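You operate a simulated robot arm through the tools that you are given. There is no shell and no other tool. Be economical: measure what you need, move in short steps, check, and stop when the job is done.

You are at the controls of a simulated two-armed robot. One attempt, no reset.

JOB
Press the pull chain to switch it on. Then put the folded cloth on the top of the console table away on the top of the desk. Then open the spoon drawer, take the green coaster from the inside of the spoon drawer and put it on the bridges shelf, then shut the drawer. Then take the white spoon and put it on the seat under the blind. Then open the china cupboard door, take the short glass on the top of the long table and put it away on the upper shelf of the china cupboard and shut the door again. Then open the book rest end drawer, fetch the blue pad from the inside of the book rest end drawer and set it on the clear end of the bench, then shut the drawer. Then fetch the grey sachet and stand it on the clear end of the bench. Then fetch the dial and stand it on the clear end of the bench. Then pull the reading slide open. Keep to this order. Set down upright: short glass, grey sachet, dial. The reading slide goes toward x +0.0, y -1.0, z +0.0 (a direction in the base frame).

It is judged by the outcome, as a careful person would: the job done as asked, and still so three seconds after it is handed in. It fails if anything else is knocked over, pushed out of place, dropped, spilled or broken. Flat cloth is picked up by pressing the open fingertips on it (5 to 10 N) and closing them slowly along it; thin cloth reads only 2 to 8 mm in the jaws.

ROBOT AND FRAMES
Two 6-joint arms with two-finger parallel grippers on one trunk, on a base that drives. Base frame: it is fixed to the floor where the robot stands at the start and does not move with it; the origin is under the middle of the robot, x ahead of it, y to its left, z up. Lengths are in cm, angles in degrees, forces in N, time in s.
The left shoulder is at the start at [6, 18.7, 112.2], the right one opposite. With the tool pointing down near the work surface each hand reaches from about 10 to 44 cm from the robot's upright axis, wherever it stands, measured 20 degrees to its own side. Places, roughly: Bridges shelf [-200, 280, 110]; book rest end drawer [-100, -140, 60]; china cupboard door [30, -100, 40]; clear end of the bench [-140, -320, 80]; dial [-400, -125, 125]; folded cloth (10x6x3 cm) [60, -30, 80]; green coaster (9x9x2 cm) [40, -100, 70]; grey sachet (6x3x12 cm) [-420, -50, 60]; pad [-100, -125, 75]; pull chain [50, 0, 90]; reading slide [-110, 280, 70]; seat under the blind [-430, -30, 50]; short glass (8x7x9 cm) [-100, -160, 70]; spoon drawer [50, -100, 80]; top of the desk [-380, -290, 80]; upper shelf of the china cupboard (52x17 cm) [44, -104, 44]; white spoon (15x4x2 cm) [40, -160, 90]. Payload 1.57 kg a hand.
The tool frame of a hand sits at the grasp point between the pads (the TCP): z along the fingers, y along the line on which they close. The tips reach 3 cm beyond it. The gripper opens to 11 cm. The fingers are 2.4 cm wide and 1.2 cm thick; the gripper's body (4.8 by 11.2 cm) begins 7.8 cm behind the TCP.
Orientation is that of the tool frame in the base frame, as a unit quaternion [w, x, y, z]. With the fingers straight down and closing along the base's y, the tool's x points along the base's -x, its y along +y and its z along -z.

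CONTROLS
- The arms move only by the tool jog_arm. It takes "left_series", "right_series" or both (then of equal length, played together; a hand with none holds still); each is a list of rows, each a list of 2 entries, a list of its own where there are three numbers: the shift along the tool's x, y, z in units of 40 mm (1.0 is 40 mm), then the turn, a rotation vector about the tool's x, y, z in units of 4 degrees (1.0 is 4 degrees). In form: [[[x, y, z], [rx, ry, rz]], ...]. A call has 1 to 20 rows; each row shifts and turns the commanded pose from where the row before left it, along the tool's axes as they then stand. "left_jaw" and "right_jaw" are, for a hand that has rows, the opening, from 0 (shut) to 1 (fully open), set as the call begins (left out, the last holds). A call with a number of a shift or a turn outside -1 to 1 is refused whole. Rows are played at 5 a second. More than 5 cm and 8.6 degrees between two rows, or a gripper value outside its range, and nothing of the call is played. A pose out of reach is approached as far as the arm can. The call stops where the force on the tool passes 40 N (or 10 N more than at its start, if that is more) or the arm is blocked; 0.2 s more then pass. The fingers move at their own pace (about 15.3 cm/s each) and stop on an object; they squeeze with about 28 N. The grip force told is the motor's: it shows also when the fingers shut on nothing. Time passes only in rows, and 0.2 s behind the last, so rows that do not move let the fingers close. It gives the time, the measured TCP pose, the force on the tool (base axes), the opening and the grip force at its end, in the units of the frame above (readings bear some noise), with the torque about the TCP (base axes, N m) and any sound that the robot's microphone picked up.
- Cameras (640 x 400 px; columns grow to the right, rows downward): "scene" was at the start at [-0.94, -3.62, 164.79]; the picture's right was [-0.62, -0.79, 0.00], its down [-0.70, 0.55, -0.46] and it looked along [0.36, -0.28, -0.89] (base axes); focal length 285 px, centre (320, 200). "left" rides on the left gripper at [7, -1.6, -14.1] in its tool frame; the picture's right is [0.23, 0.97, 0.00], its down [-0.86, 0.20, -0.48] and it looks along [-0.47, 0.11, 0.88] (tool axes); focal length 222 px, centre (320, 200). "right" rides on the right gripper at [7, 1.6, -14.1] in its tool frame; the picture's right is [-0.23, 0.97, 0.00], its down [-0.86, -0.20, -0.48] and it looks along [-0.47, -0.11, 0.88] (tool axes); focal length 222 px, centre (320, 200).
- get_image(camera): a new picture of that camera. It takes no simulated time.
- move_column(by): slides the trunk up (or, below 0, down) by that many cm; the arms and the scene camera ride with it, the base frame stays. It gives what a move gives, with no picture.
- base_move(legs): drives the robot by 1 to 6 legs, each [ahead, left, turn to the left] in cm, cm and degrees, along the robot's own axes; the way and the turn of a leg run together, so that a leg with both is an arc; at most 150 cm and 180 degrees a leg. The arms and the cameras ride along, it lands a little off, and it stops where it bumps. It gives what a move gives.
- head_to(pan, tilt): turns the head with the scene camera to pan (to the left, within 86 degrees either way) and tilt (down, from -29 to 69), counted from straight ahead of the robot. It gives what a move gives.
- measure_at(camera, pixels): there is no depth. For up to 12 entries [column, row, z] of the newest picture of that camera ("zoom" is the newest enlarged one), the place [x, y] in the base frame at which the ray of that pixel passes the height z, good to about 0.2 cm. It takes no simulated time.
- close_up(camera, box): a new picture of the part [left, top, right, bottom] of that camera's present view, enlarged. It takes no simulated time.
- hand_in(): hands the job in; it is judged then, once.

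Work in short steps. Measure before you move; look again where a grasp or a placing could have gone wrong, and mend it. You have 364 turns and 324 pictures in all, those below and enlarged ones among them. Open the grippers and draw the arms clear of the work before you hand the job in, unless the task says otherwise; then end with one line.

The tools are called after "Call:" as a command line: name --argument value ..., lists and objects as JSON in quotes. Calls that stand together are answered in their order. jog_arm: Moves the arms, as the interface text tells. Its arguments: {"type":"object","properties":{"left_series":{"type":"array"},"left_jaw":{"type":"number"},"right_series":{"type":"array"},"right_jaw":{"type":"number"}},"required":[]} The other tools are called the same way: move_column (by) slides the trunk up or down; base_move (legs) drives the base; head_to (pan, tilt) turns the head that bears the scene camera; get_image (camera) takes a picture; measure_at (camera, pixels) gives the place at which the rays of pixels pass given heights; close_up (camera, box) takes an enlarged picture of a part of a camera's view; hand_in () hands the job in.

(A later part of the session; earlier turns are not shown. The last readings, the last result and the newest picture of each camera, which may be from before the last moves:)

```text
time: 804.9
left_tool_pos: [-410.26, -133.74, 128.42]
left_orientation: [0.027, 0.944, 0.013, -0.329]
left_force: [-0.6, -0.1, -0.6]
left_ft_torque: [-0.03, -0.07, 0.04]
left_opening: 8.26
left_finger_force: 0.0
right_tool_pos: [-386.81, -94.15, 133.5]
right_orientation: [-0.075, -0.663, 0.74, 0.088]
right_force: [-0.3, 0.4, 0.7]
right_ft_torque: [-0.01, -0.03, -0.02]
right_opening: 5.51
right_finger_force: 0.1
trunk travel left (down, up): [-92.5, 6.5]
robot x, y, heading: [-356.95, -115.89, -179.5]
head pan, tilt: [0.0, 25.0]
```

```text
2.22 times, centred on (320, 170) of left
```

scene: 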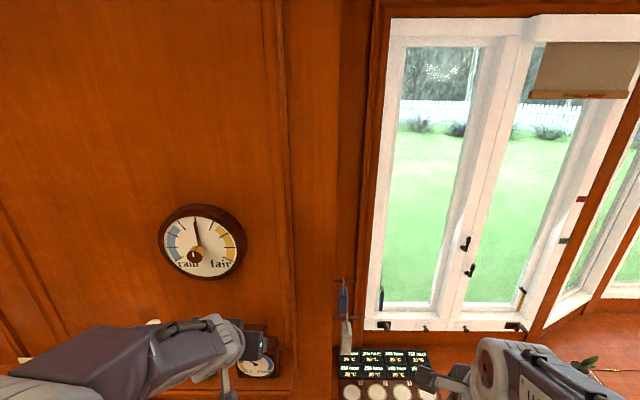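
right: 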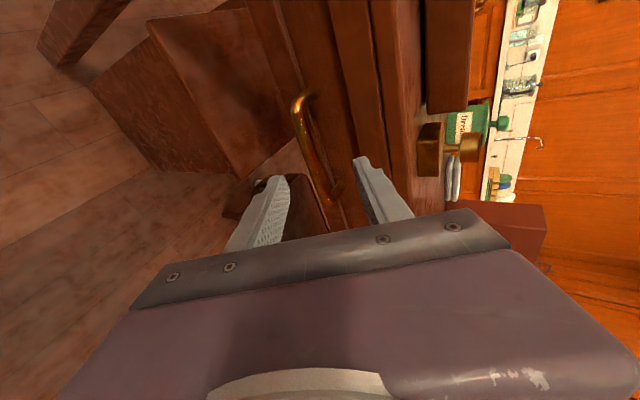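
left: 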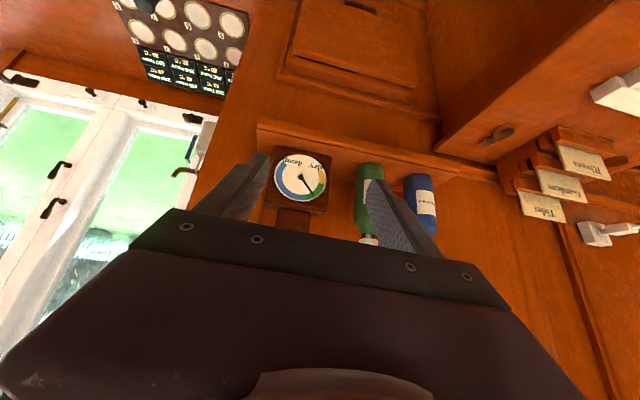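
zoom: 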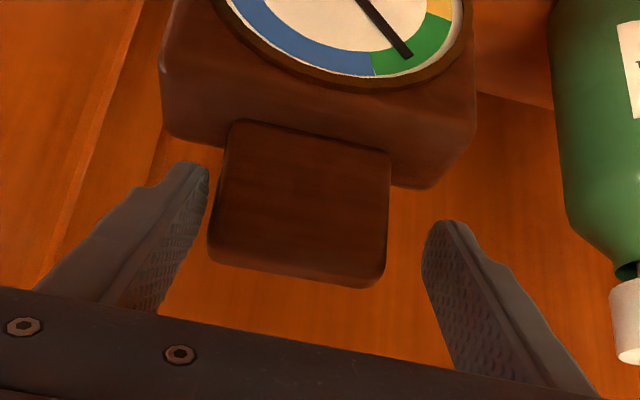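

I shift 0.5 cm to centre and close on the block.

Call:
jog_arm --left_series '[[[0, -0.12, 0], [0, 0, 0]], [[0, 0, 0], [0, 0, 0]]]'

Call:
jog_arm --left_series '[[[0, 0, 0], [0, 0, 0]], [[0, 0, 0], [0, 0, 0]], [[0, 0, 0], [0, 0, 0]], [[0, 0, 0], [0, 0, 0]]]' --left_jaw 0

Call:
close_up --camera "left" --box '[200, 80, 440, 260]'

```text
time: 805.5
left_tool_pos: [-410.05, -133.3, 128.51]
left_orientation: [0.027, 0.944, 0.014, -0.329]
left_force: [0.3, 0.5, 0.2]
left_ft_torque: [-0.02, -0.01, 0.0]
left_opening: 8.25
left_finger_force: 0.0
right_tool_pos: [-386.62, -94.07, 133.57]
right_orientation: [-0.075, -0.663, 0.739, 0.088]
right_force: [0.3, -1.0, -0.2]
right_ft_torque: [-0.02, 0.04, -0.01]
right_opening: 5.49
right_finger_force: 0.1
trunk travel left (down, up): [-92.5, 6.5]
robot x, y, heading: [-357.08, -115.87, -179.5]
head pan, tilt: [0.0, 25.0]
```

```text
time: 806.5
left_tool_pos: [-410.03, -133.32, 128.71]
left_orientation: [0.028, 0.943, 0.014, -0.33]
left_force: [-0.5, 0.0, 3.4]
left_ft_torque: [0.31, -0.11, -0.04]
left_opening: 6.02
left_finger_force: 27.8
right_tool_pos: [-386.23, -93.95, 133.53]
right_orientation: [-0.077, -0.662, 0.74, 0.09]
right_force: [1.6, 0.4, -0.7]
right_ft_torque: [0.01, -0.02, -0.01]
right_opening: 5.5
right_finger_force: 0.0
trunk travel left (down, up): [-92.5, 6.5]
robot x, y, heading: [-357.17, -116.17, -179.6]
head pan, tilt: [0.0, 25.0]
```

```text
2.22 times, centred on (320, 170) of left
```

zoom: 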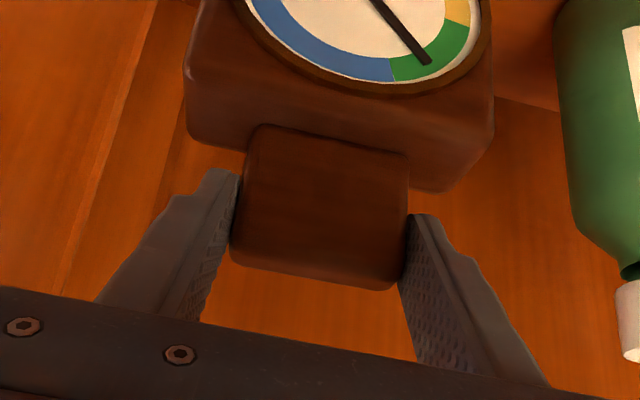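

Held (6.0 cm). I lift 6 cm with the trunk and back away.

Call:
move_column --by 6

Call:
base_move --legs '[[-15, 0, 0]]'

Call:
get_image --camera "left"

Call:
get_image --camera "scene"

```text
time: 807.5
left_tool_pos: [-409.97, -133.33, 134.58]
left_orientation: [0.026, 0.944, 0.014, -0.329]
left_force: [0.2, 0.0, -1.0]
left_ft_torque: [0.02, -0.01, -0.04]
left_opening: 5.98
left_finger_force: 27.8
right_tool_pos: [-386.54, -94.1, 139.47]
right_orientation: [-0.076, -0.663, 0.74, 0.088]
right_force: [-0.2, 0.3, 0.0]
right_ft_torque: [-0.02, -0.02, 0.04]
right_opening: 5.48
right_finger_force: 0.0
trunk travel left (down, up): [-98.5, 0.5]
robot x, y, heading: [-357.15, -116.39, -179.6]
head pan, tilt: [0.0, 25.0]
```

```text
time: 808.9
left_tool_pos: [-395.36, -133.29, 134.49]
left_orientation: [0.028, 0.944, 0.016, -0.328]
left_force: [-0.4, 0.5, -1.1]
left_ft_torque: [0.03, -0.03, -0.03]
left_opening: 5.98
left_finger_force: 27.8
right_tool_pos: [-371.7, -94.02, 139.46]
right_orientation: [-0.075, -0.664, 0.739, 0.087]
right_force: [-0.4, -0.6, -0.5]
right_ft_torque: [0.01, -0.03, 0.02]
right_opening: 5.5
right_finger_force: 0.1
trunk travel left (down, up): [-98.5, 0.5]
robot x, y, heading: [-341.97, -116.26, -179.5]
head pan, tilt: [0.0, 25.0]
```

```text
74 pictures are left
```

left: 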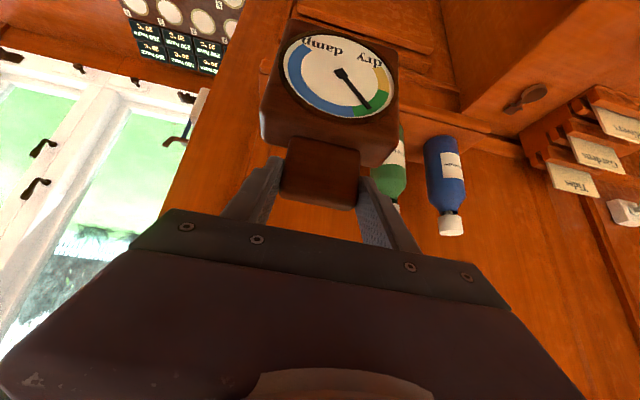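

```text
73 pictures are left
```

scene: 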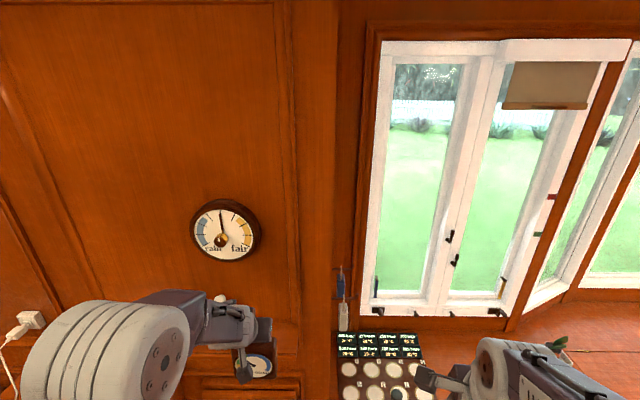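

The dial is held upright. I turn toward the bench side, drive around and bring it before the clear end.

Call:
base_move --legs '[[0, 0, 90], [84, 28, 0], [44, 42, 0], [0, 118, 0]]'

Call:
head_to --pan 10 --tilt 50

Call:
get_image --camera "scene"

```text
time: 825.9
left_tool_pos: [-136.37, -294.21, 134.65]
left_orientation: [0.255, 0.65, 0.685, -0.21]
left_force: [0.1, 0.3, -2.1]
left_ft_torque: [0.02, 0.0, 0.0]
left_opening: 5.94
left_finger_force: 27.8
right_tool_pos: [-176.03, -271.54, 139.56]
right_orientation: [0.117, 0.992, -0.043, -0.007]
right_force: [0.1, 0.6, -0.4]
right_ft_torque: [0.0, -0.01, -0.01]
right_opening: 5.49
right_finger_force: 0.0
trunk travel left (down, up): [-98.5, 0.5]
robot x, y, heading: [-154.7, -241.82, -88.2]
head pan, tilt: [0.0, 25.0]
```

```text
time: 826.8
left_tool_pos: [-136.28, -294.28, 134.55]
left_orientation: [0.255, 0.65, 0.685, -0.21]
left_force: [0.3, 0.4, -0.6]
left_ft_torque: [-0.01, 0.04, -0.03]
left_opening: 5.95
left_finger_force: 28.2
right_tool_pos: [-175.9, -271.6, 139.6]
right_orientation: [0.117, 0.992, -0.043, -0.007]
right_force: [0.1, 0.8, 0.1]
right_ft_torque: [-0.01, -0.01, 0.03]
right_opening: 5.51
right_finger_force: 0.0
trunk travel left (down, up): [-98.5, 0.5]
robot x, y, heading: [-154.33, -241.59, -88.2]
head pan, tilt: [10.0, 50.0]
```

```text
72 pictures are left
```

scene: 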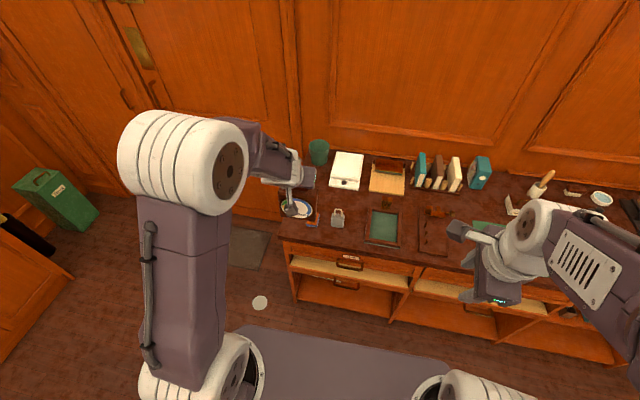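

Call:
measure_at --camera "scene" --pixels '[[338, 227, 85], [345, 189, 86], [320, 163, 86], [368, 235, 85], [283, 232, 85], [315, 222, 86]]'

Call:
base_move --legs '[[0, 0, -1.8], [28, 1, 0]]'

Call:
get_image --camera "left"

Call:
get_image --camera "scene"

```text
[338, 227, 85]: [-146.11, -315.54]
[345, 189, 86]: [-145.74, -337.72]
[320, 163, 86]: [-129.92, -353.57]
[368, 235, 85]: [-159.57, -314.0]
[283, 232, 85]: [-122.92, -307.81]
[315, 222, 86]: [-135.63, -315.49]
```

```text
time: 829.1
left_tool_pos: [-136.71, -322.42, 134.71]
left_orientation: [0.252, 0.66, 0.675, -0.216]
left_force: [-0.7, 0.0, -1.7]
left_ft_torque: [0.03, 0.02, -0.02]
left_opening: 5.95
left_finger_force: 28.3
right_tool_pos: [-175.88, -298.69, 139.68]
right_orientation: [0.118, 0.991, -0.056, -0.01]
right_force: [-0.1, 0.5, -0.2]
right_ft_torque: [-0.03, -0.02, 0.01]
right_opening: 5.51
right_finger_force: 0.0
trunk travel left (down, up): [-98.5, 0.5]
robot x, y, heading: [-153.6, -269.76, -90.0]
head pan, tilt: [10.0, 50.0]
```

```text
71 pictures are left
```

left: 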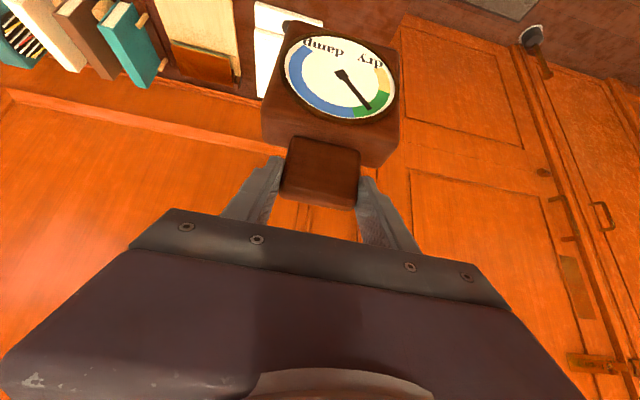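

```text
70 pictures are left
```

scene: 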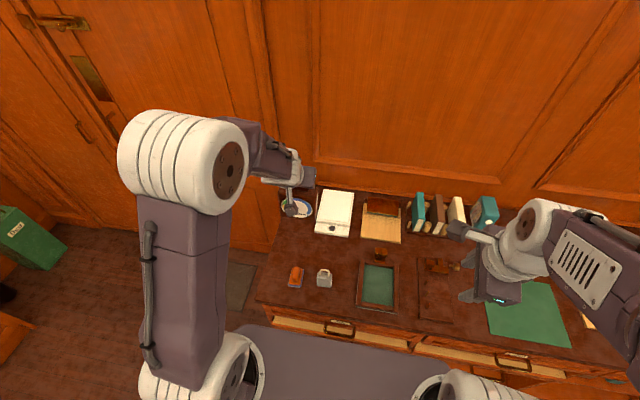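

I move 4 cm further in and lower the trunk 30 cm.

Call:
base_move --legs '[[4, 1, 0]]'

Call:
move_column --by -30

Call:
get_image --camera "scene"

Call:
get_image --camera "left"

```text
time: 830.0
left_tool_pos: [-135.89, -325.98, 135.09]
left_orientation: [0.256, 0.658, 0.675, -0.216]
left_force: [-0.3, 1.1, -3.5]
left_ft_torque: [-0.02, 0.01, 0.02]
left_opening: 5.95
left_finger_force: 27.6
right_tool_pos: [-175.09, -302.17, 139.77]
right_orientation: [0.121, 0.991, -0.057, -0.008]
right_force: [-0.3, 0.1, 0.9]
right_ft_torque: [-0.06, 0.0, 0.05]
right_opening: 5.51
right_finger_force: 0.0
trunk travel left (down, up): [-98.5, 0.5]
robot x, y, heading: [-152.21, -274.11, -89.9]
head pan, tilt: [10.0, 50.0]
```

```text
time: 833.0
left_tool_pos: [-135.67, -326.86, 104.64]
left_orientation: [0.252, 0.659, 0.675, -0.214]
left_force: [0.1, -0.1, -1.3]
left_ft_torque: [0.01, 0.03, -0.03]
left_opening: 5.92
left_finger_force: 28.0
right_tool_pos: [-174.68, -303.06, 109.55]
right_orientation: [0.117, 0.991, -0.057, -0.01]
right_force: [-0.6, -1.1, 0.0]
right_ft_torque: [0.01, 0.03, 0.0]
right_opening: 5.53
right_finger_force: 0.0
trunk travel left (down, up): [-68.5, 30.5]
robot x, y, heading: [-152.34, -273.76, -89.7]
head pan, tilt: [10.0, 50.0]
```

```text
69 pictures are left
```

scene: 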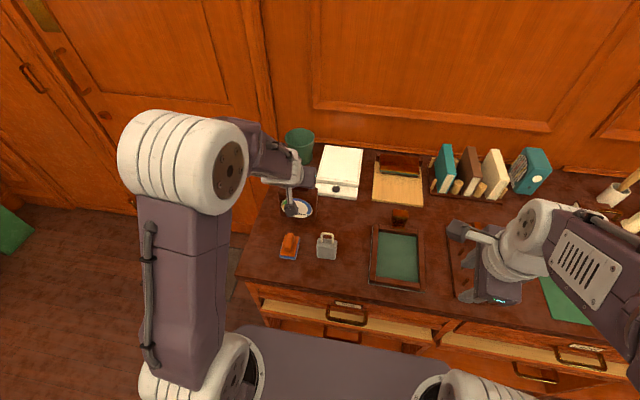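

```text
68 pictures are left
```

left: 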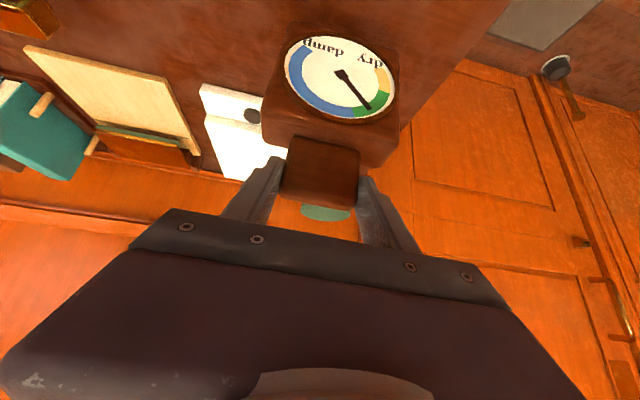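

Positioned over the free spot behind pad and sachet. I lower the last 4 cm gently.

Call:
jog_arm --left_series '[[[0.233, 0, 0.29], [0, 0, 0]], [[0.2, 0, 0.25], [0, 0, 0]], [[0.08, 0, 0.1], [0, 0, 0]], [[0.06, 0, 0.075], [0, 0, 0]], [[0.06, 0, 0.075], [0, 0, 0]], [[0.06, 0, 0.075], [0, 0, 0]], [[0.06, 0, 0.075], [0, 0, 0]], [[0.06, 0, 0.075], [0, 0, 0]]]'

```text
time: 834.3
left_tool_pos: [-135.23, -327.04, 101.3]
left_orientation: [0.261, 0.654, 0.675, -0.22]
left_force: [5.6, 7.0, 18.7]
left_ft_torque: [0.65, 0.35, -0.27]
left_opening: 6.03
left_finger_force: 28.7
right_tool_pos: [-174.65, -302.82, 109.61]
right_orientation: [0.118, 0.991, -0.056, -0.01]
right_force: [-0.5, -0.2, 0.0]
right_ft_torque: [0.03, -0.01, 0.02]
right_opening: 5.48
right_finger_force: 0.0
trunk travel left (down, up): [-68.5, 30.5]
robot x, y, heading: [-152.59, -273.69, -89.8]
head pan, tilt: [10.0, 50.0]
stopped in row 6 (left hand): the force on the tool passed its limit at 43 N (the readings are from after the stop); the commanded pose is now the measured one
```

It stands on the bench. I ease off, open, and look before withdrawing.

Call:
jog_arm --left_series '[[[-0.03, 0, -0.035], [0, 0, 0]], [[0, 0, 0], [0, 0, 0]]]'

Call:
jog_arm --left_series '[[[0, 0, 0], [0, 0, 0]], [[0, 0, 0], [0, 0, 0]], [[0, 0, 0], [0, 0, 0]]]' --left_jaw 0.78

Call:
jog_arm --left_series '[[[0, 0, -0.7], [0, 0, 0]], [[0, 0, -0.8], [0, 0, 0]], [[0, 0, -0.8], [0, 0, 0]], [[0, 0, -0.8], [0, 0, 0]]]'

Call:
get_image --camera "left"

```text
time: 834.9
left_tool_pos: [-135.3, -327.15, 101.26]
left_orientation: [0.259, 0.656, 0.675, -0.219]
left_force: [3.0, 0.6, 12.9]
left_ft_torque: [-0.43, 0.37, 0.07]
left_opening: 6.03
left_finger_force: 28.2
right_tool_pos: [-174.63, -302.89, 109.66]
right_orientation: [0.118, 0.991, -0.057, -0.01]
right_force: [-1.0, 0.3, -1.1]
right_ft_torque: [-0.02, -0.01, -0.03]
right_opening: 5.49
right_finger_force: 0.1
trunk travel left (down, up): [-68.5, 30.5]
robot x, y, heading: [-152.2, -273.74, -89.7]
head pan, tilt: [10.0, 50.0]
```

```text
time: 835.7
left_tool_pos: [-135.39, -327.16, 101.19]
left_orientation: [0.258, 0.656, 0.675, -0.218]
left_force: [0.1, 0.2, 0.3]
left_ft_torque: [0.03, -0.05, 0.03]
left_opening: 8.6
left_finger_force: 0.0
right_tool_pos: [-174.62, -303.04, 109.59]
right_orientation: [0.116, 0.992, -0.056, -0.009]
right_force: [0.1, 0.5, -0.1]
right_ft_torque: [0.0, 0.0, -0.03]
right_opening: 5.51
right_finger_force: 0.0
trunk travel left (down, up): [-68.5, 30.5]
robot x, y, heading: [-152.46, -274.2, -89.7]
head pan, tilt: [10.0, 50.0]
```

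```text
time: 836.7
left_tool_pos: [-136.24, -319.29, 110.99]
left_orientation: [0.259, 0.656, 0.674, -0.219]
left_force: [-0.3, -0.3, -0.8]
left_ft_torque: [-0.02, 0.02, -0.01]
left_opening: 8.58
left_finger_force: 0.2
right_tool_pos: [-174.72, -302.87, 109.64]
right_orientation: [0.119, 0.991, -0.057, -0.01]
right_force: [0.3, 0.4, 0.1]
right_ft_torque: [-0.02, -0.02, -0.01]
right_opening: 5.5
right_finger_force: 0.1
trunk travel left (down, up): [-68.5, 30.5]
robot x, y, heading: [-152.62, -273.91, -90.0]
head pan, tilt: [10.0, 50.0]
```

```text
67 pictures are left
```

left: 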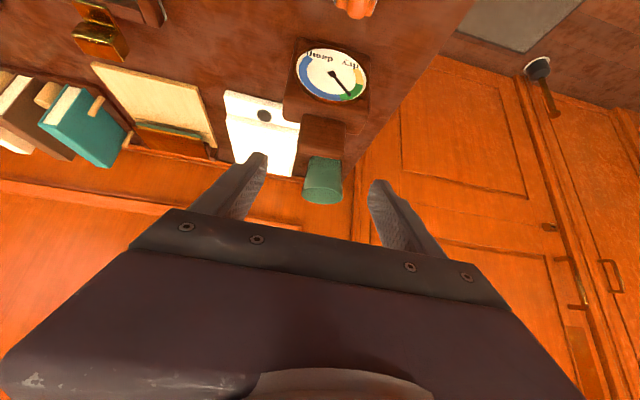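

The dial stands well. The last task is the reading slide: I tuck the left hand and drive back the way round (reversing), to the bookcase side.

Call:
jog_arm --left_series '[[[0.3, 0, -0.3], [0, 1, 0]], [[0.3, 0, -0.3], [0, 1, 0]], [[0.4, 0, -0.2], [0, 1, 0]], [[0.4, 0, -0.1], [0, 1, 0]], [[0.5, 0, 0], [0, 1, 0]], [[0.5, 0, 0], [0, 1, 0]], [[0.5, 0, 0], [0, 1, 0]], [[0.5, 0, 0], [0, 1, 0]], [[0.5, 0, 0], [0, 1, 0]], [[0, 0, 0], [0, 0.6, 0]]]' --left_jaw 0

Call:
base_move --legs '[[-30, 0, 0], [0, -8, 0], [-150, 0, 0], [-27, 0, 0]]'

Call:
get_image --camera "scene"

```text
time: 838.9
left_tool_pos: [-136.64, -303.14, 108.01]
left_orientation: [0.022, 0.691, 0.722, 0.01]
left_force: [-0.1, -0.3, -0.3]
left_ft_torque: [0.01, 0.03, 0.01]
left_opening: 0.01
left_finger_force: 21.0
right_tool_pos: [-174.66, -303.18, 109.55]
right_orientation: [0.116, 0.992, -0.057, -0.01]
right_force: [-0.6, -1.2, -1.2]
right_ft_torque: [0.02, -0.02, 0.03]
right_opening: 5.49
right_finger_force: 0.1
trunk travel left (down, up): [-68.5, 30.5]
robot x, y, heading: [-152.21, -273.62, -89.9]
head pan, tilt: [10.0, 50.0]
```

```text
time: 850.0
left_tool_pos: [-146.09, -99.01, 107.97]
left_orientation: [0.021, 0.691, 0.722, 0.009]
left_force: [0.0, 0.1, 0.2]
left_ft_torque: [0.0, 0.03, 0.03]
left_opening: 0.01
left_finger_force: 21.4
right_tool_pos: [-184.08, -99.06, 109.61]
right_orientation: [0.116, 0.992, -0.056, -0.009]
right_force: [0.8, -0.8, -0.1]
right_ft_torque: [0.01, 0.01, -0.01]
right_opening: 5.5
right_finger_force: 0.1
trunk travel left (down, up): [-68.5, 30.5]
robot x, y, heading: [-161.96, -69.4, -89.7]
head pan, tilt: [10.0, 50.0]
```

```text
66 pictures are left
```

scene: 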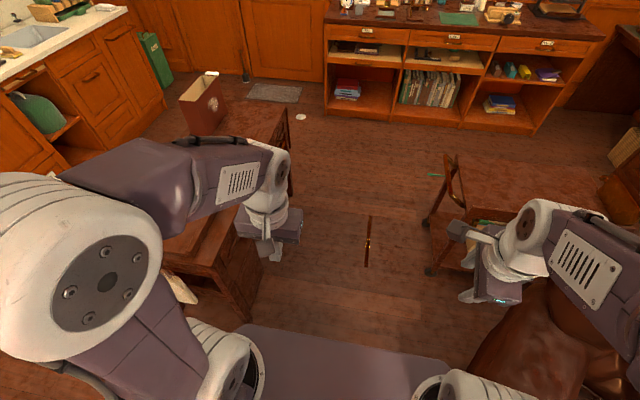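

Clear. I strafe left past the table end to the kitchen aisle side and reverse up to y≈57, then turn.

Call:
base_move --legs '[[-1, 100, 0], [0, 50, 0], [-60, 3, 0], [-62, 0, 0]]'

Call:
get_image --camera "scene"

```text
time: 863.8
left_tool_pos: [4.6, 25.9, 108.02]
left_orientation: [0.022, 0.677, 0.736, 0.01]
left_force: [0.9, -0.1, -0.7]
left_ft_torque: [-0.01, -0.01, 0.04]
left_opening: 0.0
left_finger_force: 21.2
right_tool_pos: [-33.43, 24.39, 109.53]
right_orientation: [0.116, 0.993, -0.036, -0.006]
right_force: [0.1, -0.3, -0.8]
right_ft_torque: [0.02, -0.02, -0.05]
right_opening: 5.5
right_finger_force: 0.1
trunk travel left (down, up): [-68.5, 30.5]
robot x, y, heading: [-12.28, 54.59, -87.6]
head pan, tilt: [10.0, 50.0]
```

```text
65 pictures are left
```

scene: 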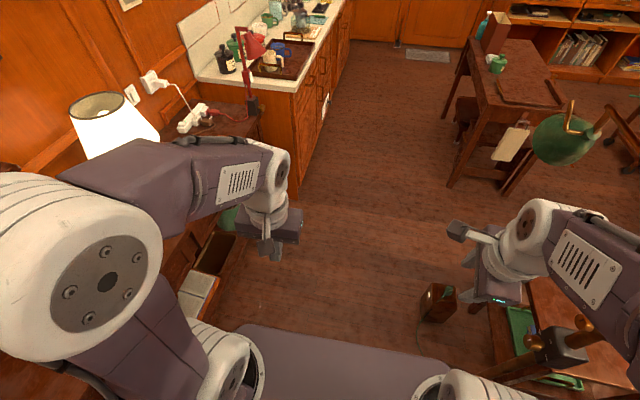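

The lamp is near on my right, so I turn left (over the free side) to face the bookcase, then drive there.

Call:
base_move --legs '[[0, 0, 90], [0, 0, 87], [120, 0, 0], [18, 60, 0], [4, 14, 0]]'

Call:
head_to --pan 20 --tilt 45

Call:
get_image --camera "scene"

```text
time: 881.4
left_tool_pos: [-103.6, 223.99, 108.15]
left_orientation: [0.01, 0.721, -0.692, -0.023]
left_force: [0.4, -0.6, 0.0]
left_ft_torque: [0.03, -0.02, 0.02]
left_opening: 0.0
left_finger_force: 21.4
right_tool_pos: [-65.55, 223.96, 109.53]
right_orientation: [0.009, 0.059, 0.991, 0.118]
right_force: [0.6, 0.5, 0.2]
right_ft_torque: [-0.04, 0.01, -0.01]
right_opening: 5.5
right_finger_force: 0.1
trunk travel left (down, up): [-68.5, 30.5]
robot x, y, heading: [-88.24, 195.14, 90.1]
head pan, tilt: [10.0, 50.0]
```

```text
time: 882.2
left_tool_pos: [-103.89, 224.05, 108.05]
left_orientation: [0.01, 0.722, -0.691, -0.022]
left_force: [-0.3, 0.5, 0.0]
left_ft_torque: [-0.01, 0.01, -0.03]
left_opening: 0.0
left_finger_force: 21.3
right_tool_pos: [-65.83, 223.87, 109.47]
right_orientation: [0.01, 0.058, 0.992, 0.116]
right_force: [-0.4, 0.6, 0.0]
right_ft_torque: [-0.01, 0.01, 0.0]
right_opening: 5.53
right_finger_force: 0.2
trunk travel left (down, up): [-68.5, 30.5]
robot x, y, heading: [-88.14, 194.63, 89.8]
head pan, tilt: [20.0, 45.0]
```

```text
64 pictures are left
```

scene: 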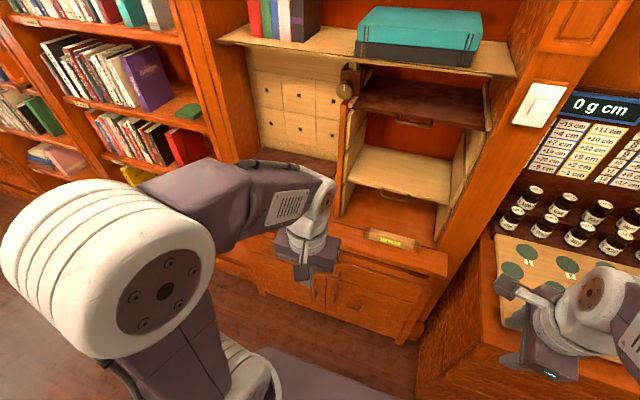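

The coaster is still in place on its shelf. I move before the unit and lower the view to find the slide.

Call:
base_move --legs '[[4, 22, 0]]'

Call:
move_column --by -20

Call:
head_to --pan 0 --tilt 45

Call:
get_image --camera "scene"

```text
time: 883.9
left_tool_pos: [-126.34, 227.89, 108.17]
left_orientation: [0.009, 0.722, -0.691, -0.023]
left_force: [-0.5, -0.7, 0.3]
left_ft_torque: [-0.03, 0.02, 0.0]
left_opening: 0.0
left_finger_force: 20.7
right_tool_pos: [-88.29, 227.85, 109.52]
right_orientation: [0.009, 0.057, 0.991, 0.117]
right_force: [-0.4, -0.9, 0.5]
right_ft_torque: [0.01, 0.02, -0.01]
right_opening: 5.52
right_finger_force: 0.0
trunk travel left (down, up): [-68.5, 30.5]
robot x, y, heading: [-110.48, 198.8, 90.1]
head pan, tilt: [20.0, 45.0]
```

```text
time: 886.0
left_tool_pos: [-126.36, 227.89, 88.04]
left_orientation: [0.009, 0.722, -0.691, -0.022]
left_force: [-1.1, 0.2, 0.0]
left_ft_torque: [0.0, -0.03, 0.03]
left_opening: 0.04
left_finger_force: 21.2
right_tool_pos: [-88.17, 227.82, 89.62]
right_orientation: [0.009, 0.057, 0.991, 0.117]
right_force: [-1.0, -0.3, 0.7]
right_ft_torque: [-0.01, 0.03, -0.01]
right_opening: 5.49
right_finger_force: 0.0
trunk travel left (down, up): [-48.5, 50.5]
robot x, y, heading: [-110.72, 198.82, 90.1]
head pan, tilt: [20.0, 45.0]
```

```text
time: 886.9
left_tool_pos: [-126.23, 227.85, 88.14]
left_orientation: [0.009, 0.723, -0.691, -0.021]
left_force: [-0.8, 0.7, -0.7]
left_ft_torque: [0.01, 0.0, -0.03]
left_opening: 0.0
left_finger_force: 21.2
right_tool_pos: [-88.32, 227.75, 89.67]
right_orientation: [0.01, 0.056, 0.992, 0.116]
right_force: [-0.5, -0.5, 0.7]
right_ft_torque: [-0.03, -0.01, 0.0]
right_opening: 5.49
right_finger_force: 0.0
trunk travel left (down, up): [-48.5, 50.5]
robot x, y, heading: [-110.83, 198.91, 90.1]
head pan, tilt: [0.0, 45.0]
```

```text
63 pictures are left
```

scene: 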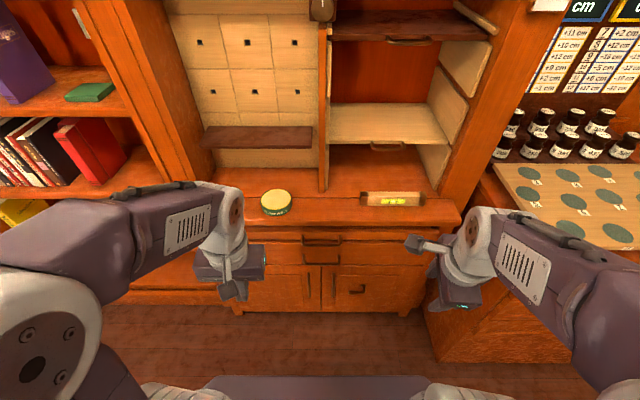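

Call:
close_up --camera "scene" --box '[220, 190, 440, 330]'

Call:
measure_at --camera "scene" --pixels '[[322, 243, 72], [322, 243, 75], [322, 222, 82], [322, 262, 65], [322, 265, 62], [240, 312, 0], [415, 315, 0]]'

```text
2.86 times, centred on (330, 260) of scene
```

zoom: 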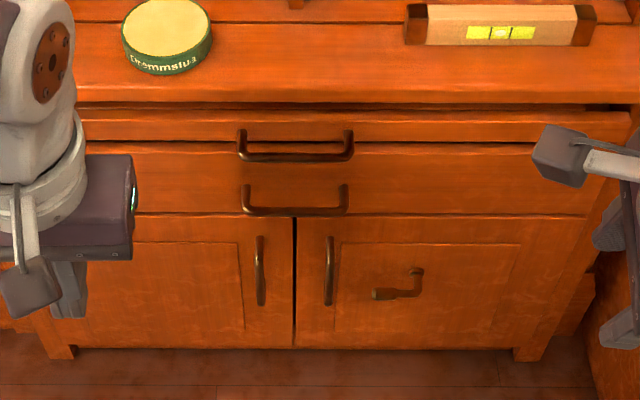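

```text
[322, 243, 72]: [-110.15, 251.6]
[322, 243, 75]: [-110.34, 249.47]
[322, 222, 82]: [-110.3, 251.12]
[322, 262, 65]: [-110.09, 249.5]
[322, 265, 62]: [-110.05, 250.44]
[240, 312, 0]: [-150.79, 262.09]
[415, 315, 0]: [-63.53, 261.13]
```

The reading slide is the thin upper board with handle at px (321,245), bar about (-110.2, 255, z≈68). I strafe left so the right hand faces it, and pitch it forward to grip the bar vertically.

Call:
base_move --legs '[[-3, 22, 0]]'

Call:
jog_arm --right_series '[[[0, 0.48, 0.13], [-1, 0, 0]], [[0, 0.47, 0.17], [-1, 0, 0]], [[0, 0.46, 0.2], [-1, 0, 0]], [[0, 0.44, 0.24], [-1, 0, 0]], [[0, 0.42, 0.27], [-1, 0, 0]], [[0, 0.4, 0.3], [-1, 0, 0]], [[0, 0.38, 0.33], [-1, 0, 0]], [[0, 0.35, 0.36], [-1, 0, 0]], [[0, 0.2, 0.28], [-1, 0, 0]], [[0, 0, 0], [-1, 0, 0]], [[0, 0, 0], [-1, 0, 0]]]' --right_jaw 0.45

Call:
get_image --camera "scene"

```text
time: 888.6
left_tool_pos: [-148.35, 224.76, 88.04]
left_orientation: [0.009, 0.722, -0.692, -0.022]
left_force: [-0.4, -1.2, 0.1]
left_ft_torque: [0.02, -0.05, 0.01]
left_opening: 0.0
left_finger_force: 21.3
right_tool_pos: [-110.43, 224.75, 89.59]
right_orientation: [0.01, 0.058, 0.991, 0.117]
right_force: [-0.2, 0.2, -0.3]
right_ft_torque: [-0.05, -0.01, -0.03]
right_opening: 5.53
right_finger_force: 0.1
trunk travel left (down, up): [-48.5, 50.5]
robot x, y, heading: [-132.9, 195.91, 90.1]
head pan, tilt: [0.0, 45.0]
```

```text
time: 891.0
left_tool_pos: [-148.43, 224.9, 88.04]
left_orientation: [0.01, 0.722, -0.692, -0.021]
left_force: [0.1, 0.1, -0.4]
left_ft_torque: [-0.01, -0.01, 0.0]
left_opening: 0.01
left_finger_force: 21.2
right_tool_pos: [-107.86, 242.66, 89.14]
right_orientation: [0.03, 0.05, 0.876, 0.479]
right_force: [-0.6, -0.8, -0.4]
right_ft_torque: [-0.02, -0.02, 0.01]
right_opening: 4.94
right_finger_force: 0.0
right hand out of reach, approached as far as the arm can: row 7, 10, 11
trunk travel left (down, up): [-48.5, 50.5]
robot x, y, heading: [-132.96, 195.48, 89.8]
head pan, tilt: [0.0, 45.0]
```

```text
61 pictures are left
```

scene: 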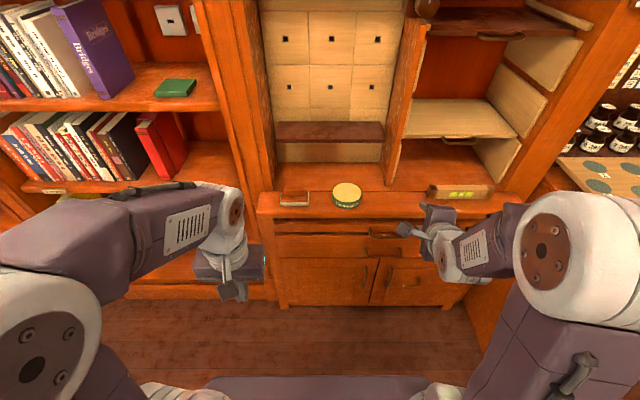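

Call:
base_move --legs '[[0, 3.2, 0]]'

Call:
move_column --by -14

Call:
get_image --camera "right"

Call:
close_up --camera "scene" --box '[300, 150, 480, 270]'

```text
time: 891.8
left_tool_pos: [-151.65, 224.75, 87.91]
left_orientation: [0.01, 0.722, -0.692, -0.021]
left_force: [0.2, -0.2, 0.5]
left_ft_torque: [0.03, -0.03, -0.04]
left_opening: 0.0
left_finger_force: 20.7
right_tool_pos: [-111.05, 242.65, 89.13]
right_orientation: [0.031, 0.049, 0.876, 0.479]
right_force: [0.2, 0.4, -0.5]
right_ft_torque: [-0.02, -0.01, 0.0]
right_opening: 4.96
right_finger_force: 0.0
trunk travel left (down, up): [-48.5, 50.5]
robot x, y, heading: [-136.09, 195.69, 90.2]
head pan, tilt: [0.0, 45.0]
```

```text
time: 893.5
left_tool_pos: [-151.55, 224.75, 74.08]
left_orientation: [0.009, 0.722, -0.692, -0.022]
left_force: [-0.3, -1.0, 0.6]
left_ft_torque: [-0.01, -0.01, 0.05]
left_opening: 0.02
left_finger_force: 21.7
right_tool_pos: [-111.07, 242.65, 75.2]
right_orientation: [0.03, 0.049, 0.876, 0.479]
right_force: [-0.2, 0.1, 0.2]
right_ft_torque: [-0.02, -0.03, 0.05]
right_opening: 4.96
right_finger_force: 0.1
trunk travel left (down, up): [-34.5, 64.5]
robot x, y, heading: [-136.2, 195.17, 90.2]
head pan, tilt: [0.0, 45.0]
```

```text
60 pictures are left
```

right: 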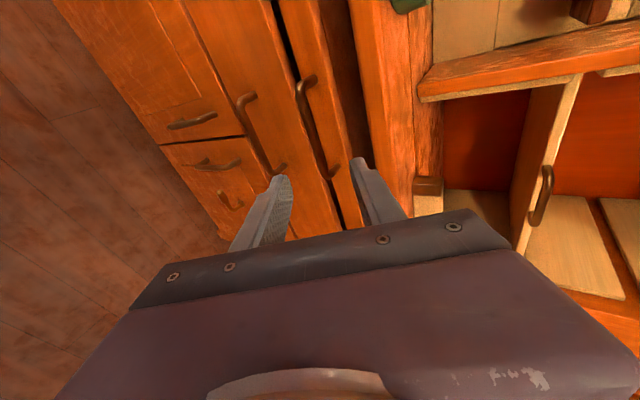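

```text
3.33 times, centred on (390, 210) of scene
```

zoom: 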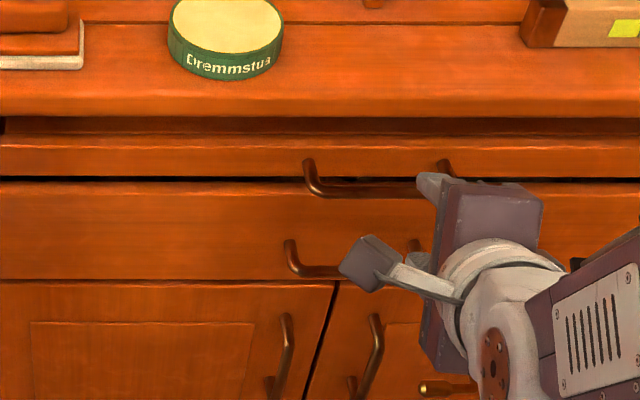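

Call:
measure_at --camera "right" --pixels '[[308, 120, 64], [308, 120, 67], [308, 120, 70], [325, 160, 67]]'

Call:
measure_at --camera "zoom" --pixels '[[345, 191, 64], [345, 191, 67], [345, 191, 70], [400, 193, 67]]'

```text
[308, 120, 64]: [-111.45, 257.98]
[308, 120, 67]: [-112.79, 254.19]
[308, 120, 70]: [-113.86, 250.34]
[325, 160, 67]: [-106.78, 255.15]
```

```text
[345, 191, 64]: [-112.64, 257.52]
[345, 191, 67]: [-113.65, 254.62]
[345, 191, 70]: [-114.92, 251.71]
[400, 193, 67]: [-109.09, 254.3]
```

The slide's bar is at about (-110.5, 256, 65.6), 16 cm ahead along the fingers. I advance 11 cm and look.

Call:
jog_arm --right_series '[[[0, -0.07, 0.9], [0, 0, 0]], [[0, -0.07, 0.9], [0, 0, 0]], [[0, -0.08, 0.95], [0, 0, 0]]]'

Call:
close_up --camera "right" --box '[200, 60, 440, 240]'

```text
time: 894.3
left_tool_pos: [-151.55, 224.84, 74.12]
left_orientation: [0.01, 0.722, -0.692, -0.022]
left_force: [-0.6, -1.3, -0.6]
left_ft_torque: [-0.05, 0.03, 0.03]
left_opening: 0.0
left_finger_force: 21.5
right_tool_pos: [-109.87, 251.61, 68.17]
right_orientation: [0.03, 0.05, 0.876, 0.479]
right_force: [-1.4, 0.2, 0.1]
right_ft_torque: [-0.01, 0.0, 0.01]
right_opening: 4.95
right_finger_force: 0.1
trunk travel left (down, up): [-34.5, 64.5]
robot x, y, heading: [-135.64, 195.29, 90.2]
head pan, tilt: [0.0, 45.0]
```

```text
2.22 times, centred on (320, 150) of right
```

zoom: 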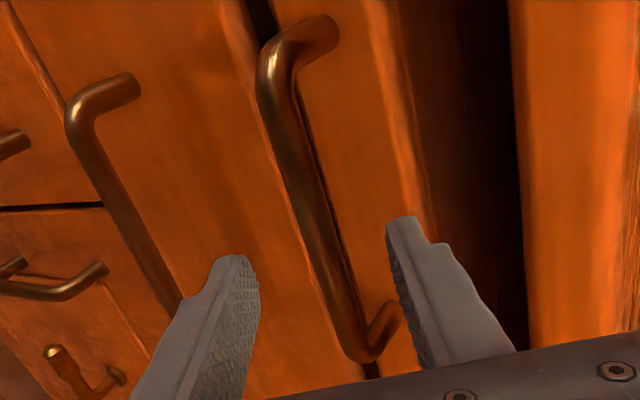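

I shift 2.4 cm along the bar to its middle, advance 3.4 cm, and close.

Call:
jog_arm --right_series '[[[0.5, 0.02, 0.4], [0, 0, 0]], [[0.1, 0, 0.45], [0, 0, 0]]]'

Call:
close_up --camera "right" --box '[200, 60, 440, 240]'

```text
time: 894.8
left_tool_pos: [-151.66, 224.84, 74.06]
left_orientation: [0.009, 0.722, -0.691, -0.022]
left_force: [0.5, 0.1, 0.5]
left_ft_torque: [0.0, 0.01, 0.02]
left_opening: 0.02
left_finger_force: 21.3
right_tool_pos: [-111.59, 253.33, 67.4]
right_orientation: [0.03, 0.05, 0.875, 0.48]
right_force: [-1.9, -9.5, 6.2]
right_ft_torque: [0.39, 0.01, 0.16]
right_opening: 4.92
right_finger_force: 0.1
trunk travel left (down, up): [-34.5, 64.5]
robot x, y, heading: [-135.93, 195.5, 90.1]
head pan, tilt: [0.0, 45.0]
stopped in row 2 (right hand): the force on the tool passed its limit at 56 N (the readings are from after the stop); the commanded pose is now the measured one
```

```text
2.22 times, centred on (320, 150) of right
```

zoom: 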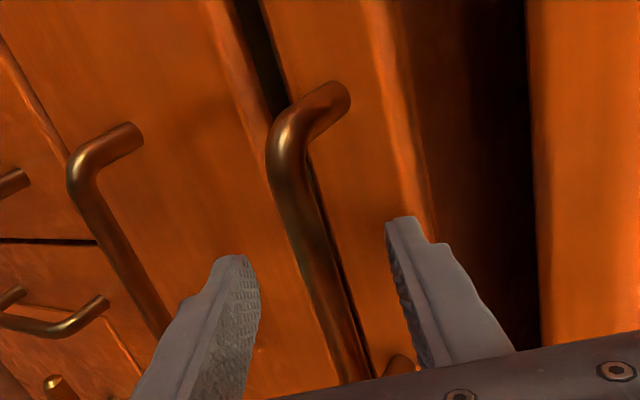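

The upper fingertip touches the board's face; the bar lies within the pads. I ease back 0.4 cm and close.

Call:
jog_arm --right_series '[[[0, 0, -0.1], [0, 0, 0]], [[0, 0, 0], [0, 0, 0]]]'

Call:
jog_arm --right_series '[[[0, 0, 0], [0, 0, 0]], [[0, 0, 0], [0, 0, 0]], [[0, 0, 0], [0, 0, 0]], [[0, 0, 0], [0, 0, 0]]]' --right_jaw 0

Call:
close_up --camera "right" --box '[200, 60, 440, 240]'

```text
time: 895.4
left_tool_pos: [-151.58, 224.86, 74.17]
left_orientation: [0.01, 0.722, -0.691, -0.021]
left_force: [0.1, 0.0, 0.0]
left_ft_torque: [0.04, 0.0, 0.0]
left_opening: 0.01
left_finger_force: 20.9
right_tool_pos: [-111.56, 253.08, 67.36]
right_orientation: [0.031, 0.051, 0.876, 0.479]
right_force: [-0.4, 0.5, 0.7]
right_ft_torque: [-0.02, 0.01, 0.0]
right_opening: 4.95
right_finger_force: 0.1
trunk travel left (down, up): [-34.5, 64.5]
robot x, y, heading: [-135.79, 195.36, 89.9]
head pan, tilt: [0.0, 45.0]
```

```text
time: 896.4
left_tool_pos: [-151.47, 224.58, 74.08]
left_orientation: [0.009, 0.722, -0.692, -0.022]
left_force: [0.6, 0.0, 0.3]
left_ft_torque: [0.01, -0.01, 0.03]
left_opening: 0.0
left_finger_force: 21.0
right_tool_pos: [-111.55, 252.97, 67.56]
right_orientation: [0.032, 0.05, 0.875, 0.48]
right_force: [4.6, 2.9, 11.2]
right_ft_torque: [0.13, -0.67, 0.48]
right_opening: 1.31
right_finger_force: 29.8
trunk travel left (down, up): [-34.5, 64.5]
robot x, y, heading: [-135.68, 195.52, 90.0]
head pan, tilt: [0.0, 45.0]
```

```text
2.22 times, centred on (320, 150) of right
```

zoom: 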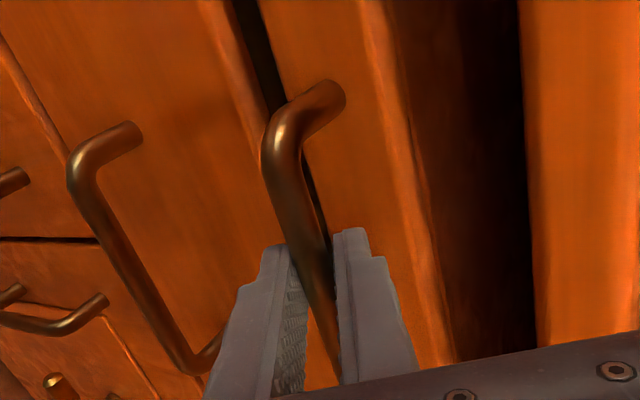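

Held (1.3 cm). The rack stands behind my base, so I pull with the arm, letting the hand pitch steeper as it comes.

Call:
jog_arm --right_series '[[[0, -0.21, -0.31], [0, 0, 0]], [[0, -0.225, -0.3], [1, 0, 0]], [[0, -0.246, -0.283], [1, 0, 0]], [[0, -0.265, -0.265], [1, 0, 0]], [[0, -0.283, -0.246], [1, 0, 0]], [[0, -0.3, -0.226], [1, 0, 0]], [[0, -0.314, -0.204], [1, 0, 0]]]'

Call:
get_image --camera "scene"

```text
time: 897.4
left_tool_pos: [-151.55, 224.79, 73.94]
left_orientation: [0.009, 0.721, -0.692, -0.022]
left_force: [-1.2, 1.1, 0.9]
left_ft_torque: [-0.05, 0.0, 0.0]
left_opening: 0.0
left_finger_force: 21.6
right_tool_pos: [-111.95, 247.59, 67.7]
right_orientation: [0.028, 0.054, 0.915, 0.399]
right_force: [4.0, -0.4, 9.7]
right_ft_torque: [0.09, -0.59, 0.56]
right_opening: 1.38
right_finger_force: 30.2
trunk travel left (down, up): [-34.5, 64.5]
robot x, y, heading: [-135.94, 196.03, 90.2]
head pan, tilt: [0.0, 45.0]
stopped in row 5 (right hand): the force on the tool passed its limit at 45 N (the readings are from after the stop); the commanded pose is now the measured one
```

```text
55 pictures are left
```

scene: 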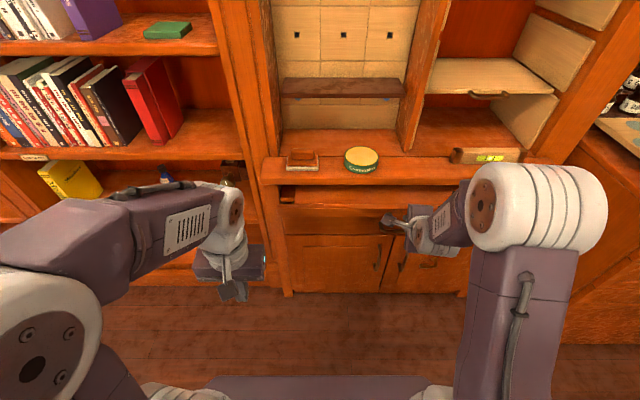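

It moves (5 cm so far). I continue pulling.

Call:
jog_arm --right_series '[[[0, -0.2, -0.2], [0.5, 0, 0]], [[0, -0.25, -0.25], [1, 0, 0]], [[0, -0.265, -0.24], [1, 0, 0]], [[0, -0.283, -0.226], [1, 0, 0]], [[0, -0.3, -0.2], [1, 0, 0]], [[0, -0.31, -0.18], [1, 0, 0]]]'

Call:
get_image --camera "scene"

```text
time: 898.8
left_tool_pos: [-151.37, 224.8, 74.16]
left_orientation: [0.009, 0.722, -0.692, -0.023]
left_force: [-0.6, -0.6, 0.2]
left_ft_torque: [0.01, -0.01, -0.01]
left_opening: 0.01
left_finger_force: 21.6
right_tool_pos: [-113.29, 240.21, 67.33]
right_orientation: [0.01, 0.054, 0.97, 0.239]
right_force: [23.8, 0.0, 16.2]
right_ft_torque: [0.12, -0.74, 0.56]
right_opening: 1.43
right_finger_force: 30.7
right hand out of reach, approached as far as the arm can: row 5
trunk travel left (down, up): [-34.5, 64.5]
robot x, y, heading: [-135.55, 195.71, 90.0]
head pan, tilt: [0.0, 45.0]
```

```text
54 pictures are left
```

scene: 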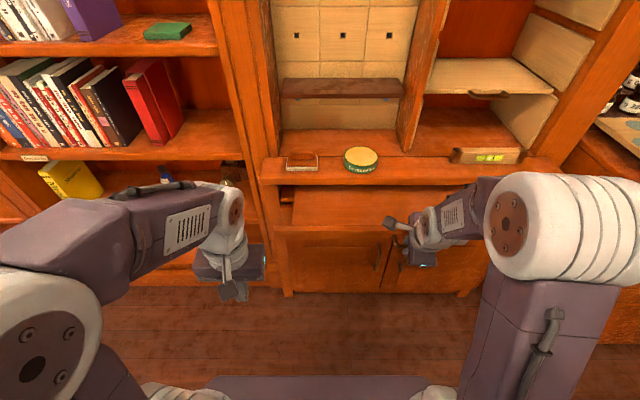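

13 cm out. I relieve the sideways load and keep pulling.

Call:
jog_arm --right_series '[[[-0.1, 0, 0], [0, 0, 0]], [[-0.03, -0.33, -0.17], [0.7, 0, 0]], [[-0.03, -0.34, -0.15], [0.7, 0, 0]], [[-0.03, -0.345, -0.13], [0.7, 0, 0]], [[-0.03, -0.35, -0.12], [0.7, 0, 0]], [[-0.03, -0.355, -0.1], [0.7, 0, 0]]]'

Call:
get_image --camera "scene"

```text
time: 900.2
left_tool_pos: [-151.64, 224.8, 73.98]
left_orientation: [0.009, 0.722, -0.692, -0.023]
left_force: [-0.2, -0.9, 0.3]
left_ft_torque: [-0.03, 0.02, -0.04]
left_opening: 0.02
left_finger_force: 21.4
right_tool_pos: [-113.19, 233.05, 67.47]
right_orientation: [0.004, 0.057, 0.991, 0.12]
right_force: [-8.9, 2.3, 9.1]
right_ft_torque: [0.1, -0.36, 0.67]
right_opening: 1.44
right_finger_force: 30.5
trunk travel left (down, up): [-34.5, 64.5]
robot x, y, heading: [-136.08, 195.52, 90.0]
head pan, tilt: [0.0, 45.0]
```

```text
53 pictures are left
```

scene: 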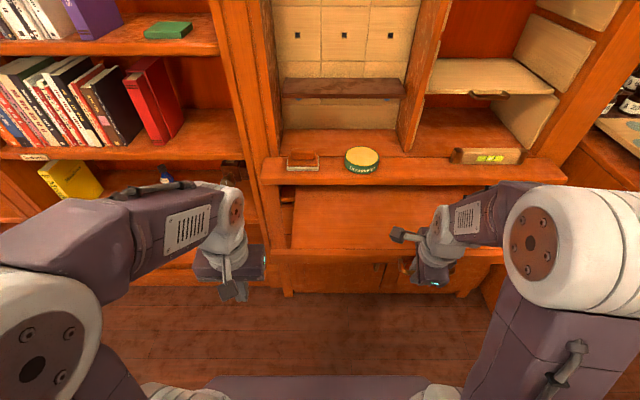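

20 cm out and still free. I pull further to find its stop.

Call:
jog_arm --right_series '[[[0.03, -0.36, -0.08], [0.5, 0, 0]], [[0, -0.36, -0.07], [0.5, 0, 0]], [[0, -0.37, -0.05], [0.5, 0, 0]], [[0, -0.37, -0.03], [0.5, 0, 0]], [[0, -0.37, -0.02], [0.5, 0, 0]]]'

Call:
get_image --camera "scene"

```text
time: 901.4
left_tool_pos: [-151.38, 224.69, 74.06]
left_orientation: [0.01, 0.722, -0.691, -0.023]
left_force: [0.0, 0.7, 0.2]
left_ft_torque: [0.0, 0.0, 0.01]
left_opening: 0.0
left_finger_force: 21.1
right_tool_pos: [-113.96, 225.58, 67.08]
right_orientation: [-0.003, 0.057, 0.998, 0.033]
right_force: [30.3, 2.2, 12.1]
right_ft_torque: [0.06, -0.25, 0.78]
right_opening: 1.47
right_finger_force: 30.9
trunk travel left (down, up): [-34.5, 64.5]
robot x, y, heading: [-135.88, 195.68, 90.1]
head pan, tilt: [0.0, 45.0]
```

```text
52 pictures are left
```

scene: 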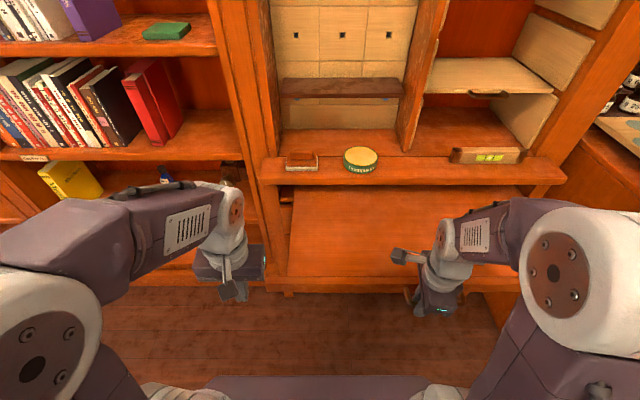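

27 cm out. I relieve the side load and try a few more centimetres.

Call:
jog_arm --right_series '[[[-0.12, 0, 0], [0, 0, 0]], [[-0.02, -0.3, 0], [0, 0, 0]], [[-0.02, -0.3, 0], [0, 0, 0]], [[-0.02, -0.3, 0], [0, 0, 0]]]'

```text
time: 902.4
left_tool_pos: [-151.74, 224.88, 73.82]
left_orientation: [0.01, 0.722, -0.692, -0.022]
left_force: [-0.2, 0.5, -0.3]
left_ft_torque: [0.0, 0.0, -0.01]
left_opening: 0.01
left_finger_force: 21.0
right_tool_pos: [-113.88, 222.51, 67.03]
right_orientation: [-0.002, 0.057, 0.998, 0.027]
right_force: [-19.8, 2.2, -25.9]
right_ft_torque: [-0.05, 0.0, 0.78]
right_opening: 1.44
right_finger_force: 31.0
right hand out of reach, approached as far as the arm can: row 4
trunk travel left (down, up): [-34.5, 64.5]
robot x, y, heading: [-135.83, 195.04, 90.1]
head pan, tilt: [0.0, 45.0]
```

Still free. I back the base 4 cm to see whether the slide has more travel.

Call:
base_move --legs '[[-4, 0, 0]]'

Call:
head_to --pan -10 --tilt 55

Call:
get_image --camera "scene"

```text
time: 903.2
left_tool_pos: [-151.77, 223.02, 74.04]
left_orientation: [0.011, 0.722, -0.692, -0.023]
left_force: [0.1, -0.1, 0.1]
left_ft_torque: [-0.04, 0.01, 0.04]
left_opening: 0.01
left_finger_force: 21.4
right_tool_pos: [-113.5, 222.16, 67.77]
right_orientation: [0.002, 0.055, 0.997, 0.055]
right_force: [-1.1, 2.7, 2.8]
right_ft_torque: [0.05, 0.41, 0.89]
right_opening: 1.45
right_finger_force: 30.5
trunk travel left (down, up): [-34.5, 64.5]
robot x, y, heading: [-135.99, 193.94, 90.2]
head pan, tilt: [0.0, 45.0]
stopped in leg 1: the force on the tool passed its limit at 71 N (the readings are from after the stop); the commanded pose is now the measured one
```

```text
time: 904.0
left_tool_pos: [-151.59, 223.06, 74.0]
left_orientation: [0.009, 0.723, -0.691, -0.022]
left_force: [0.0, 0.1, 0.8]
left_ft_torque: [0.02, 0.0, -0.03]
left_opening: 0.02
left_finger_force: 20.9
right_tool_pos: [-113.54, 222.18, 67.7]
right_orientation: [0.001, 0.055, 0.997, 0.053]
right_force: [-2.0, 7.5, 6.4]
right_ft_torque: [0.07, 0.01, 0.8]
right_opening: 1.47
right_finger_force: 31.0
trunk travel left (down, up): [-34.5, 64.5]
robot x, y, heading: [-135.31, 193.9, 90.2]
head pan, tilt: [-10.0, 55.0]
```

```text
51 pictures are left
```

scene: 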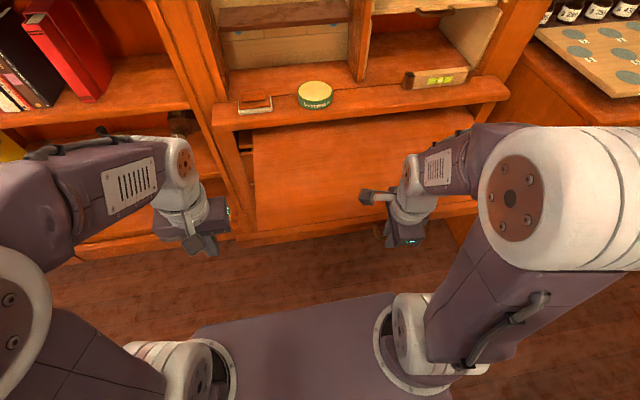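

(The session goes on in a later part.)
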